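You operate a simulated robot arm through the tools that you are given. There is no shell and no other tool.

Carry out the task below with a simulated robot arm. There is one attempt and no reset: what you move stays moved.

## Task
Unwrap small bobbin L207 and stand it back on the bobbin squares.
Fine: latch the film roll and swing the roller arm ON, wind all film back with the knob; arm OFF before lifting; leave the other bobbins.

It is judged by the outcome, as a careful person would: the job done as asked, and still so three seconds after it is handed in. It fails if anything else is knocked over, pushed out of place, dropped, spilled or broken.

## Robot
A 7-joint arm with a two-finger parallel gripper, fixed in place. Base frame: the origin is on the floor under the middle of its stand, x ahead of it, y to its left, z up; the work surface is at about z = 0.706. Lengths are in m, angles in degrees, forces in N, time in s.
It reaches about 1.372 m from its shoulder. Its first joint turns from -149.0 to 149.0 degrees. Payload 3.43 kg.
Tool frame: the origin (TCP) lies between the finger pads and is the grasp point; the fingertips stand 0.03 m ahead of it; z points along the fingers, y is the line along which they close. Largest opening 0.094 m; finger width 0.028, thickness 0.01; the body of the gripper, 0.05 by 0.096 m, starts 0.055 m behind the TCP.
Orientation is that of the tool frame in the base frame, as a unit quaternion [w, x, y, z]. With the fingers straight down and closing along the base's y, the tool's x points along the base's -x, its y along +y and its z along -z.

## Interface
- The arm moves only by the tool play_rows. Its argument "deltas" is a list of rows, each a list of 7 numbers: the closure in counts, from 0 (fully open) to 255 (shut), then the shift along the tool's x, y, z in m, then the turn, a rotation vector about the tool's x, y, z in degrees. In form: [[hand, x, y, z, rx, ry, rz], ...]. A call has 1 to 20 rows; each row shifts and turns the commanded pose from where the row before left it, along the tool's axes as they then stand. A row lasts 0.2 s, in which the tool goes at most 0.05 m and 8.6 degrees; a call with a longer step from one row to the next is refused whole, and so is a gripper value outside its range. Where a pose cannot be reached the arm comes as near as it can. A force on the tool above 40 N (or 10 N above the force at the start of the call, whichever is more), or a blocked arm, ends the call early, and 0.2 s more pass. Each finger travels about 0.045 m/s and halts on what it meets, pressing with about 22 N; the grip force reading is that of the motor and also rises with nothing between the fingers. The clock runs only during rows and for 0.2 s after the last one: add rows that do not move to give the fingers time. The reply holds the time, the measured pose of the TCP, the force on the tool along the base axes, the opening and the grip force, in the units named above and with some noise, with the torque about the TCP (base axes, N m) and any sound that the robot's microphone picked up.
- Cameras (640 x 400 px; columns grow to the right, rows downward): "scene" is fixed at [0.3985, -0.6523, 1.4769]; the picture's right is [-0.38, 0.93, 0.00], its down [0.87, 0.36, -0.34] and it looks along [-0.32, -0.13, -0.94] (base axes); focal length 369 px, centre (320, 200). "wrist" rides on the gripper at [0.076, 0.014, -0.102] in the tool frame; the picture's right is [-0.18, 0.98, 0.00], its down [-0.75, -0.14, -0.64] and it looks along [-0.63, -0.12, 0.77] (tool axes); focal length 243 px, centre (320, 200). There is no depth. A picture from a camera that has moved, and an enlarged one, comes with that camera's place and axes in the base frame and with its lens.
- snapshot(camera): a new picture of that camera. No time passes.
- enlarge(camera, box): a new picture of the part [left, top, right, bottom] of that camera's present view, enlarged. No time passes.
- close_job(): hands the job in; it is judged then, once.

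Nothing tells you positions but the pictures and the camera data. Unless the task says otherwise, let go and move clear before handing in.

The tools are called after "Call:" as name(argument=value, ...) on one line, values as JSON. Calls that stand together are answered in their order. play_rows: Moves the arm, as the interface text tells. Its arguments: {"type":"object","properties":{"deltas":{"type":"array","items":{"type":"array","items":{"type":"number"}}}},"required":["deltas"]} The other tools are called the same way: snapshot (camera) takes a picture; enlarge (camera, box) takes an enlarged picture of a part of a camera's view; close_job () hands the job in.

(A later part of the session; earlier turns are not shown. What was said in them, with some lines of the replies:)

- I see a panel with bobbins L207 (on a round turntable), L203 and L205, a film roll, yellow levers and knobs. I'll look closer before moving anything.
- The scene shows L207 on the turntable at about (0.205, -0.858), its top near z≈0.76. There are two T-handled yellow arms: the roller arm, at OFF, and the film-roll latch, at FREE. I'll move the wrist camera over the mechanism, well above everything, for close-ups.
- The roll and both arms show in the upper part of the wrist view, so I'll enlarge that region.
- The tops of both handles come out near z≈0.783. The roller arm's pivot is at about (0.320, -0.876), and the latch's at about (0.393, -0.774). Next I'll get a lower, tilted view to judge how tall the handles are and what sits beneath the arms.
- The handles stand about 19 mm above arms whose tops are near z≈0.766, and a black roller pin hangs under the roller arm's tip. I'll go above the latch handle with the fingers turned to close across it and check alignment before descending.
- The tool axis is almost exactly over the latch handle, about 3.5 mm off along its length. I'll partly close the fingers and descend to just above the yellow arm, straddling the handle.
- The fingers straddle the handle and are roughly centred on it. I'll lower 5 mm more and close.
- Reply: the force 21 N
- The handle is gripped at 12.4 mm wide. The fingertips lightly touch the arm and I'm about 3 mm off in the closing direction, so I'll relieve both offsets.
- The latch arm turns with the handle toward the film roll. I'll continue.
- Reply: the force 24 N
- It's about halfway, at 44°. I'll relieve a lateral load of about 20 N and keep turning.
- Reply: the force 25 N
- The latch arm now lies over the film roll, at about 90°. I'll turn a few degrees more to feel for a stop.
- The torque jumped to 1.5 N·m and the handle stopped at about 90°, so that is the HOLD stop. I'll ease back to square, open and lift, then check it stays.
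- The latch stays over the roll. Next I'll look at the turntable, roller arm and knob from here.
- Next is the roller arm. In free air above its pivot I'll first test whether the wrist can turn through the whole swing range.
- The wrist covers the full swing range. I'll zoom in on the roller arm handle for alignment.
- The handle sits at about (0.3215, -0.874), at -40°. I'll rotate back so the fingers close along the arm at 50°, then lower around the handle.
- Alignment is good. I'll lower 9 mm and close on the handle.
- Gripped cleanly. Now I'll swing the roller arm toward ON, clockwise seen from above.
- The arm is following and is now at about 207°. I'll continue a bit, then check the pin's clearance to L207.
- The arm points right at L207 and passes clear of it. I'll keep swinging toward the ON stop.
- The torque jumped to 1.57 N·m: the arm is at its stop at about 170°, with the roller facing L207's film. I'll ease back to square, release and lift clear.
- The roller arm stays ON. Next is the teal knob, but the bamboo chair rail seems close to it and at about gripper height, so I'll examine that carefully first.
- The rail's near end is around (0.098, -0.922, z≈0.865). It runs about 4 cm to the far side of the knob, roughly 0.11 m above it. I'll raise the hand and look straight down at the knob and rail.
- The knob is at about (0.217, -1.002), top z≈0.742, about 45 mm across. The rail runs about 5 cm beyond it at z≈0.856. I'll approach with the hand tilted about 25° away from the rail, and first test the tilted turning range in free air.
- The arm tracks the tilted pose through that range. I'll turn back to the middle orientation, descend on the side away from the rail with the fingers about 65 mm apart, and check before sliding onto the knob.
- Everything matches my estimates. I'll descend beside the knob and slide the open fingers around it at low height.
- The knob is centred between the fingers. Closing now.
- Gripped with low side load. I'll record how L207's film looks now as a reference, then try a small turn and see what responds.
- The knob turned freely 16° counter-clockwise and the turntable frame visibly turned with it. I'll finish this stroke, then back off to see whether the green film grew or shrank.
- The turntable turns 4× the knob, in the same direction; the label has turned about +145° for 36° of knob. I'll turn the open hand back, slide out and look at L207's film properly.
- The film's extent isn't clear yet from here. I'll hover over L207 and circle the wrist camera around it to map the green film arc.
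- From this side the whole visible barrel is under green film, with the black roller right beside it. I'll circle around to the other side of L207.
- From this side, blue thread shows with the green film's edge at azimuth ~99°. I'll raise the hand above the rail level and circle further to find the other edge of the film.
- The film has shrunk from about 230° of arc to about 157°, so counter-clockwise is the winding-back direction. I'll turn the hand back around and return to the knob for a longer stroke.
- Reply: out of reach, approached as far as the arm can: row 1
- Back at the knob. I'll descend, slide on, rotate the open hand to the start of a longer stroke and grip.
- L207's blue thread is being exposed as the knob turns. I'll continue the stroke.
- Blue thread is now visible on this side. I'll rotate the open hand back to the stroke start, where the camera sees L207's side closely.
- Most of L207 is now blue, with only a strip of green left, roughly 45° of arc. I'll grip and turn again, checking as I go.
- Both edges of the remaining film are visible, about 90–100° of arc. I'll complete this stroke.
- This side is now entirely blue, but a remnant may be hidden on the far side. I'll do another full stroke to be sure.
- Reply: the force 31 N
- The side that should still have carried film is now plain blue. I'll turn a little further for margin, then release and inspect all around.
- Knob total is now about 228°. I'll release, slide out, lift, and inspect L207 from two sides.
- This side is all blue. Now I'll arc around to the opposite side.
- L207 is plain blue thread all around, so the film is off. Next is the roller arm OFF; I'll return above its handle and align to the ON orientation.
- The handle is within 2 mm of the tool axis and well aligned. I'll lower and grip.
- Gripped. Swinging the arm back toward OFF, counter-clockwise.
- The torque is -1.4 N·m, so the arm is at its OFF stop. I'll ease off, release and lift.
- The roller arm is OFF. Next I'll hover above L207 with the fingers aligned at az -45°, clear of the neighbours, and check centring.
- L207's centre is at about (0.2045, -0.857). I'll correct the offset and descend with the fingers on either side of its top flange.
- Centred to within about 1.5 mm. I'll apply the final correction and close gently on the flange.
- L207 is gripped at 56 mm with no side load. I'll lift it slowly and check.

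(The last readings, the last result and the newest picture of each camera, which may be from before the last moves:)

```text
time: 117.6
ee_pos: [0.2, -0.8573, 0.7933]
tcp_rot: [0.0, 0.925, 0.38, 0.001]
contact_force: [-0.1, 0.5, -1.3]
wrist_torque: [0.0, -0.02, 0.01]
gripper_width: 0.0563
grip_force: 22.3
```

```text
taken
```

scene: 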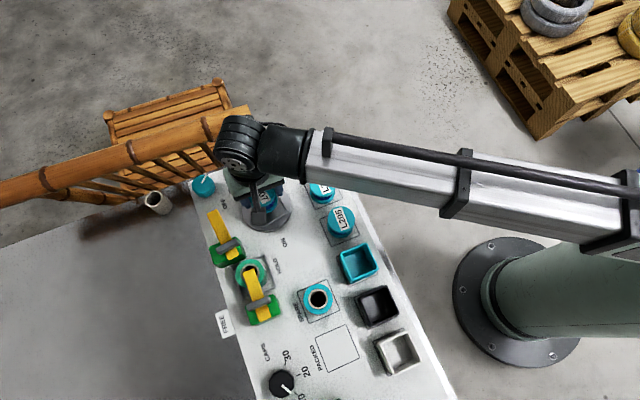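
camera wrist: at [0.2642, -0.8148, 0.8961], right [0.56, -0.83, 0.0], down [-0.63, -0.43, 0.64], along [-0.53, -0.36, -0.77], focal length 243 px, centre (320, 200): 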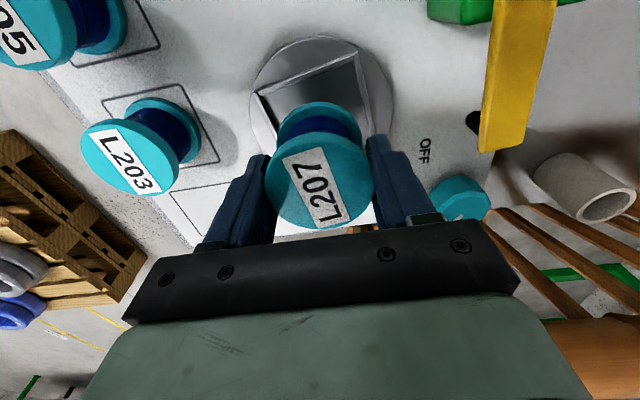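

L207 is lifted cleanly. I'll raise it and carry it above the empty bobbin square at about (0.056, -0.8215), next to L203.

Call:
play_rows(deltas=[[255, 0, 0, -0.0335, 0, 0, 0], [255, 0, 0, -0.0335, 0, 0, 0], [255, -0.0191, -0.032, 0, 0, 0, 0], [255, -0.0191, -0.032, 0, 0, 0, 0], [255, -0.0191, -0.032, 0, 0, 0, 0], [255, -0.0191, -0.032, 0, 0, 0, 0], [255, 0, 0, 0, 0, 0, 0]])

Call:
snapshot(camera="wrist")

Call:
snapshot(camera="scene")

Call:
enlarge(camera="scene", box=[230, 110, 390, 230])

```text
time: 119.2
ee_pos: [0.056, -0.8184, 0.861]
tcp_rot: [0.0, 0.924, 0.382, 0.0]
contact_force: [0.6, -0.6, -1.5]
wrist_torque: [0.0, -0.01, 0.04]
gripper_width: 0.0558
grip_force: 21.3
```

```text
taken
camera wrist: at [0.1196, -0.7753, 0.9621], right [0.56, -0.83, 0.0], down [-0.63, -0.43, 0.64], along [-0.53, -0.36, -0.77], focal length 243 px, centre (320, 200)
```

wrist: 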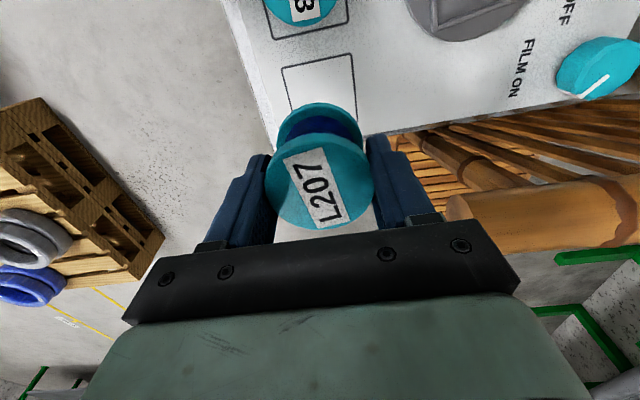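

```text
taken
```

scene: 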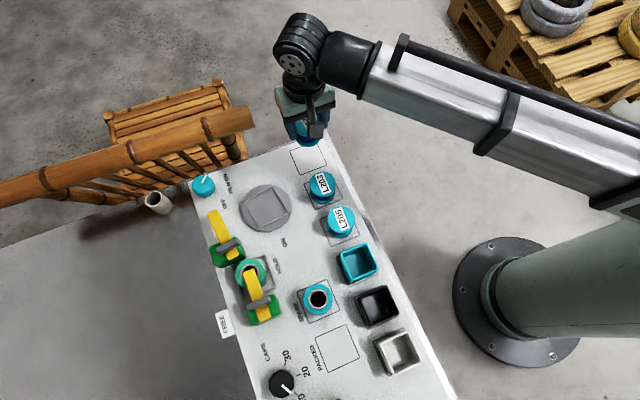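

```text
3.33 times, centred on (310, 170) of scene
camera zoom: at [0.3985, -0.6523, 1.4769], right [-0.38, 0.93, 0.0], down [0.87, 0.36, -0.34], along [-0.32, -0.13, -0.94], focal length 1230 px, centre (353, 300)
```

zoom: 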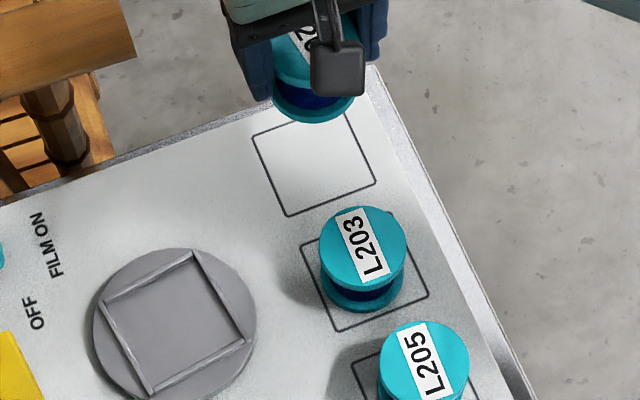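

The empty square's centre works out to about (0.0563, -0.8224). I'll make a 3 mm correction, lower to just above the panel, and check.

Call:
play_rows(deltas=[[255, -0.002, 0.0026, 0, 0, 0, 0], [255, 0, 0, 0.03, 0, 0, 0], [255, 0, 0, 0.03, 0, 0, 0], [255, 0, 0, 0.024, 0, 0, 0], [255, 0, 0, 0, 0, 0, 0]])

Call:
snapshot(camera="wrist")

Call:
enlarge(camera="scene", box=[230, 110, 390, 230])

Call:
enlarge(camera="wrist", box=[220, 60, 420, 210])

```text
time: 120.4
ee_pos: [0.0562, -0.8236, 0.7725]
tcp_rot: [0.0, 0.924, 0.381, 0.0]
contact_force: [0.4, 0.1, -1.7]
wrist_torque: [-0.01, -0.03, -0.02]
gripper_width: 0.0557
grip_force: 21.8
```

```text
taken
camera wrist: at [0.1198, -0.7814, 0.8753], right [0.56, -0.83, 0.0], down [-0.63, -0.43, 0.64], along [-0.53, -0.36, -0.77], focal length 243 px, centre (320, 200)
```

wrist: 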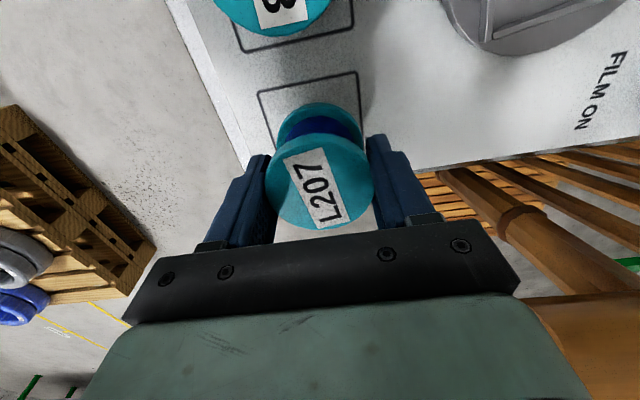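

```text
3.33 times, centred on (310, 170) of scene
camera zoom: at [0.3985, -0.6523, 1.4769], right [-0.38, 0.93, 0.0], down [0.87, 0.36, -0.34], along [-0.32, -0.13, -0.94], focal length 1230 px, centre (353, 300)
```

zoom: 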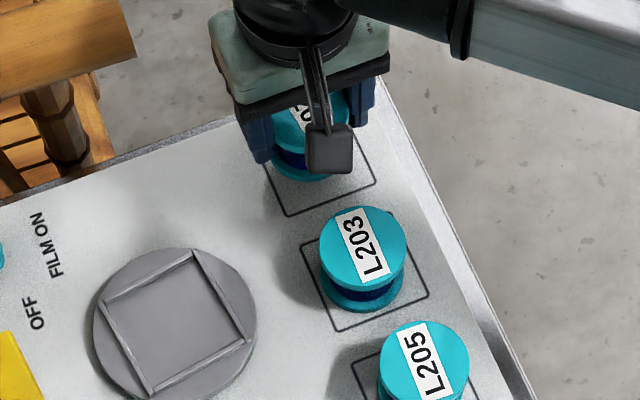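

```text
2.67 times, centred on (320, 135) of wrist
camera zoom: at [0.1198, -0.7814, 0.8753], right [0.56, -0.83, 0.0], down [-0.63, -0.43, 0.64], along [-0.53, -0.36, -0.77], focal length 647 px, centre (320, 373)
```

zoom: 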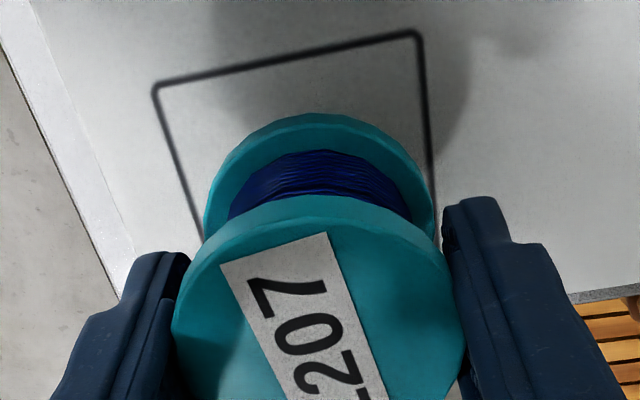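

Call:
play_rows(deltas=[[255, 0.002, -0.0012, 0, 0, 0, 0], [255, 0, 0, 0.004, 0, 0, 0], [255, 0, 0, 0.004, 0, 0, 0], [255, 0, 0, 0.003, 0, 0, 0], [255, 0, 0, 0, 0, 0, 0]])

```text
time: 121.6
ee_pos: [0.0561, -0.8217, 0.7635]
tcp_rot: [0.0, 0.925, 0.381, 0.0]
contact_force: [0.1, 1.1, -1.4]
wrist_torque: [-0.02, -0.03, -0.03]
gripper_width: 0.0558
grip_force: 21.7
```

Call:
play_rows(deltas=[[255, 0, 0, 0.002, 0, 0, 0], [255, 0, 0, 0.002, 0, 0, 0], [255, 0, 0, 0, 0, 0, 0]])

```text
time: 122.4
ee_pos: [0.0578, -0.8227, 0.7605]
tcp_rot: [0.0, 0.924, 0.382, 0.0]
contact_force: [-0.3, -0.7, -1.8]
wrist_torque: [0.04, -0.03, 0.02]
gripper_width: 0.0559
grip_force: 22.0
```

Call:
play_rows(deltas=[[255, 0, 0, 0.002, 0, 0, 0], [255, 0, 0, 0, 0, 0, 0]])

Call:
enlarge(camera="wrist", box=[220, 60, 420, 210])

```text
time: 123.0
ee_pos: [0.056, -0.8209, 0.7593]
tcp_rot: [-0.001, 0.924, 0.382, 0.0]
contact_force: [0.0, -0.5, -2.0]
wrist_torque: [-0.03, -0.01, -0.01]
gripper_width: 0.0559
grip_force: 21.9
```

```text
2.67 times, centred on (320, 135) of wrist
camera zoom: at [0.1206, -0.7784, 0.861], right [0.56, -0.83, 0.0], down [-0.63, -0.43, 0.64], along [-0.53, -0.36, -0.77], focal length 647 px, centre (320, 373)
```

zoom: 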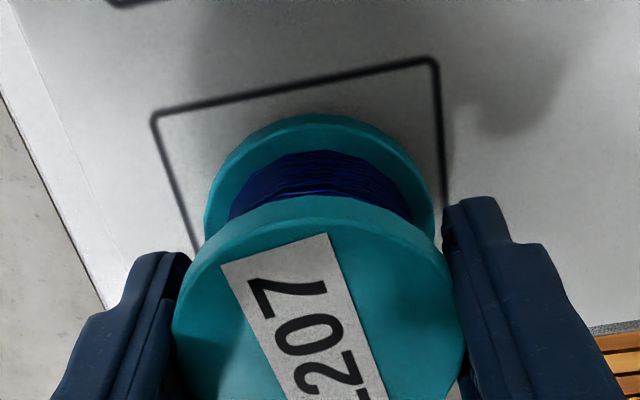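

Call:
play_rows(deltas=[[255, 0, 0, 0.0015, 0, 0, 0], [255, 0, 0, 0, 0, 0, 0]])

Call:
play_rows(deltas=[[255, 0, 0, 0.0015, 0, 0, 0], [255, 0, 0, 0, 0, 0, 0]])

```text
time: 123.6
ee_pos: [0.0563, -0.8211, 0.7567]
tcp_rot: [0.0, 0.924, 0.381, 0.0]
contact_force: [-0.3, 0.7, -1.2]
wrist_torque: [0.0, 0.03, 0.01]
gripper_width: 0.056
grip_force: 21.6
```

```text
time: 124.2
ee_pos: [0.0573, -0.8218, 0.7561]
tcp_rot: [0.0, 0.924, 0.382, 0.0]
contact_force: [-0.1, 0.1, -1.2]
wrist_torque: [0.03, -0.02, -0.04]
gripper_width: 0.0554
grip_force: 22.0
```

Call:
play_rows(deltas=[[255, 0, 0, 0.0015, 0, 0, 0], [255, 0, 0, 0, 0, 0, 0]])

Call:
play_rows(deltas=[[255, 0, 0, 0.0015, 0, 0, 0], [255, 0, 0, 0, 0, 0, 0]])

```text
time: 124.8
ee_pos: [0.0581, -0.8221, 0.7534]
tcp_rot: [0.0, 0.924, 0.381, 0.0]
contact_force: [0.7, 0.2, -2.8]
wrist_torque: [0.02, -0.01, 0.0]
gripper_width: 0.0556
grip_force: 21.9
```

```text
time: 125.4
ee_pos: [0.0577, -0.8215, 0.7531]
tcp_rot: [0.001, 0.924, 0.381, -0.001]
contact_force: [0.4, 0.7, -1.5]
wrist_torque: [0.01, -0.05, 0.0]
gripper_width: 0.0558
grip_force: 21.9
```

Call:
play_rows(deltas=[[255, 0, 0, 0.001, 0, 0, 0], [255, 0, 0, 0, 0, 0, 0]])

Call:
play_rows(deltas=[[255, 0, 0, 0.001, 0, 0, 0], [255, 0, 0, 0, 0, 0, 0]])

Call:
enlarge(camera="wrist", box=[220, 60, 420, 210])

```text
time: 126.0
ee_pos: [0.0568, -0.8222, 0.7504]
tcp_rot: [0.0, 0.924, 0.382, 0.0]
contact_force: [0.9, 0.3, -2.8]
wrist_torque: [-0.02, 0.01, 0.03]
gripper_width: 0.0559
grip_force: 22.2
```

```text
time: 126.6
ee_pos: [0.0577, -0.8222, 0.7507]
tcp_rot: [0.0, 0.924, 0.382, 0.0]
contact_force: [0.9, 0.6, 10.3]
wrist_torque: [0.02, 0.02, 0.03]
gripper_width: 0.0557
grip_force: 22.0
```

```text
2.67 times, centred on (320, 135) of wrist
camera zoom: at [0.1208, -0.7784, 0.8533], right [0.56, -0.83, 0.0], down [-0.63, -0.43, 0.64], along [-0.53, -0.36, -0.77], focal length 647 px, centre (320, 373)
```

zoom: 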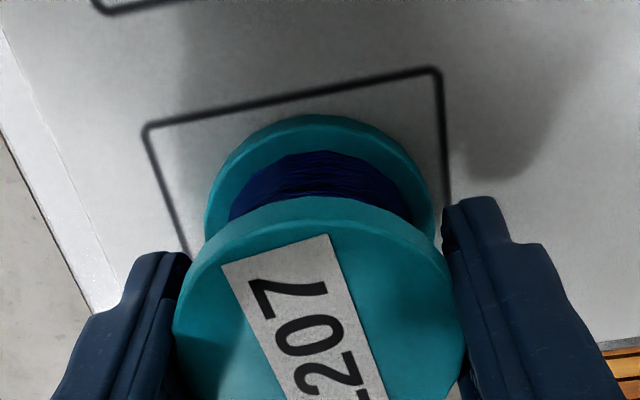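

Contact is felt (+10 N): L207 stands inside its square with even margins. I'll relax the push slightly, open, and lift straight up.

Call:
play_rows(deltas=[[255, 0, 0, -0.0008, 0, 0, 0], [200, 0, 0, 0, 0, 0, 0], [120, 0, 0, 0, 0, 0, 0], [60, 0, 0, 0, 0, 0, 0], [35, 0, 0, 0, 0, 0, 0], [35, 0, 0, 0, 0, 0, 0], [35, 0, 0, 0, 0, 0, 0]])

Call:
enlarge(camera="wrist", box=[200, 60, 440, 210])

```text
time: 128.2
ee_pos: [0.058, -0.822, 0.7512]
tcp_rot: [0.0, 0.925, 0.381, 0.0]
contact_force: [0.3, 0.2, 0.5]
wrist_torque: [-0.03, -0.01, 0.0]
gripper_width: 0.081
grip_force: 0.0
```

```text
2.67 times, centred on (320, 135) of wrist
camera zoom: at [0.1212, -0.7787, 0.8532], right [0.56, -0.83, 0.0], down [-0.63, -0.43, 0.64], along [-0.53, -0.36, -0.77], focal length 647 px, centre (320, 373)
```

zoom: 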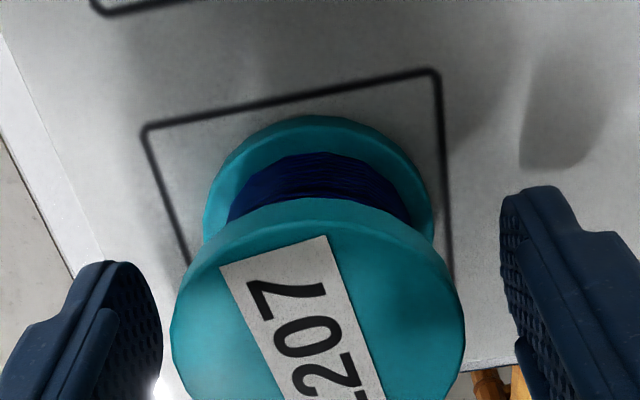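

The fingers are clear on both sides. I'll rise straight up and back away for a final look.

Call:
play_rows(deltas=[[35, 0, 0, -0.015, 0, 0, 0], [35, 0, 0, -0.03, 0, 0, 0], [35, 0, 0, -0.04, 0, 0, 0], [35, 0, 0, -0.04, 0, 0, 0], [35, 0, 0, -0.04, 0, 0, 0], [35, 0, 0, -0.04, 0, 0, 0], [35, 0, 0, 0, 0, 0, 0]])

Call:
snapshot(camera="wrist")

Call:
snapshot(camera="scene")

Call:
enlarge(camera="scene", box=[180, 120, 380, 320])

```text
time: 129.8
ee_pos: [0.0558, -0.8208, 0.9566]
tcp_rot: [0.0, 0.924, 0.381, 0.0]
contact_force: [0.5, 0.9, -0.4]
wrist_torque: [-0.03, 0.01, 0.03]
gripper_width: 0.081
grip_force: 0.1
```

```text
taken
camera wrist: at [0.1191, -0.778, 1.0582], right [0.56, -0.83, 0.0], down [-0.63, -0.43, 0.64], along [-0.53, -0.36, -0.77], focal length 243 px, centre (320, 200)
```

wrist: 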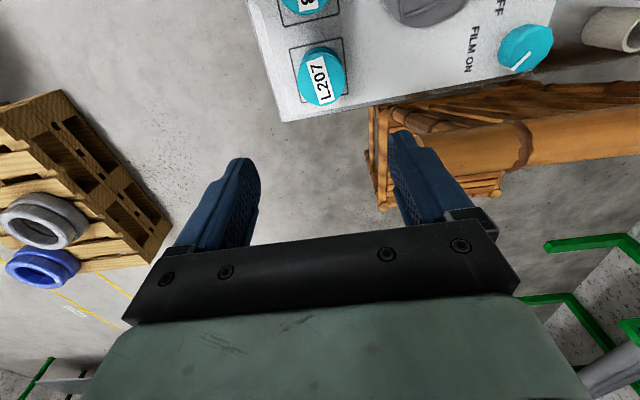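

```text
taken
```

scene: 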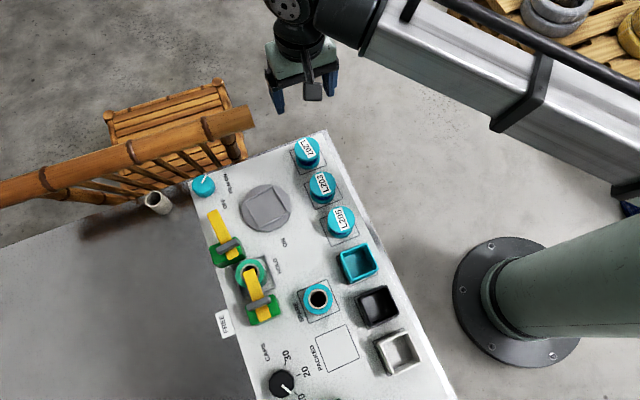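

```text
2.00 times, centred on (280, 220) of scene
camera zoom: at [0.3985, -0.6523, 1.4769], right [-0.38, 0.93, 0.0], down [0.87, 0.36, -0.34], along [-0.32, -0.13, -0.94], focal length 738 px, centre (400, 160)
```

zoom: 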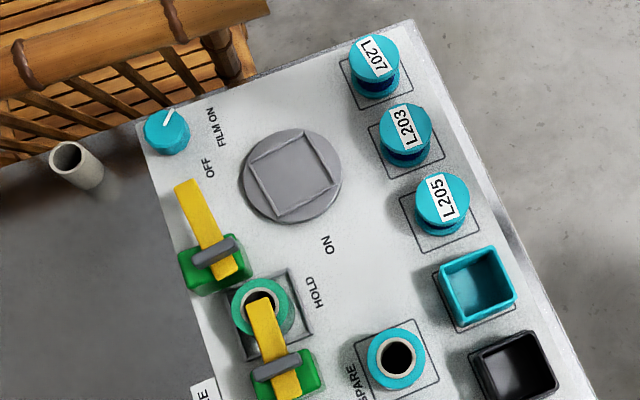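

Call:
enlarge(camera="scene", box=[270, 125, 370, 250])

Call:
enlarge(camera="wrist", box=[250, 0, 400, 120])

```text
3.20 times, centred on (320, 188) of scene
camera zoom: at [0.3985, -0.6523, 1.4769], right [-0.38, 0.93, 0.0], down [0.87, 0.36, -0.34], along [-0.32, -0.13, -0.94], focal length 1181 px, centre (320, 240)
```

zoom: 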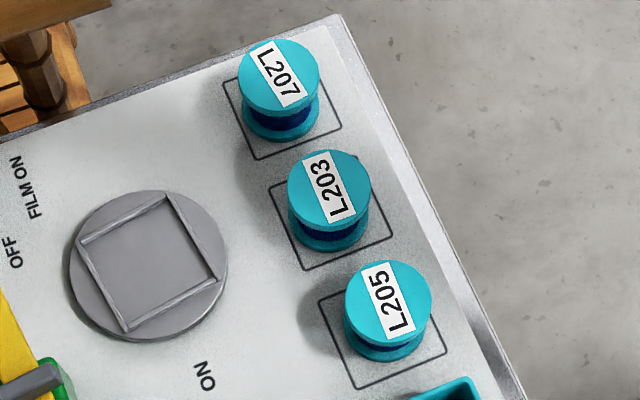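

```text
3.33 times, centred on (325, 60) of wrist
camera zoom: at [0.1191, -0.778, 1.0582], right [0.56, -0.83, 0.0], down [-0.63, -0.43, 0.64], along [-0.53, -0.36, -0.77], focal length 809 px, centre (303, 667)
```

zoom: 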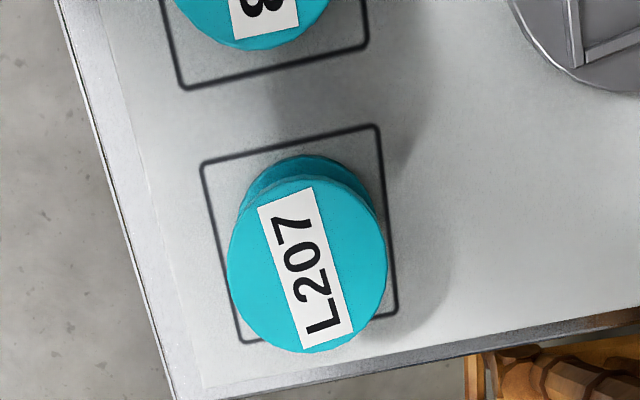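

L207 stands inside its square with bare blue thread. The roller arm is OFF, the film roll is latched, L203 and L205 are in place, and the gripper is open and clear. I'm handing in the job.

Call:
close_job()

```text
The job is handed in.
```

L207 is unwrapped and standing back in its empty square next to L203. I've handed the job in.

- **Latch:** I turned the film roll latch to its HOLD stop. It is still latched, since you didn't ask for it to be freed.
- **Roller arm:** I swung it to its ON stop before winding and back to its OFF stop before lifting L207.
- **Film:** I turned the knob about 228° counter-clockwise, until only bare blue thread showed on L207. The views after the last turn missed a narrow strip of the barrel. That strip was already bare at the start.
- **Other items:** L203, L205, the chair and the grey tube look unmoved in the last pictures. The gripper is open and clear above the panel.
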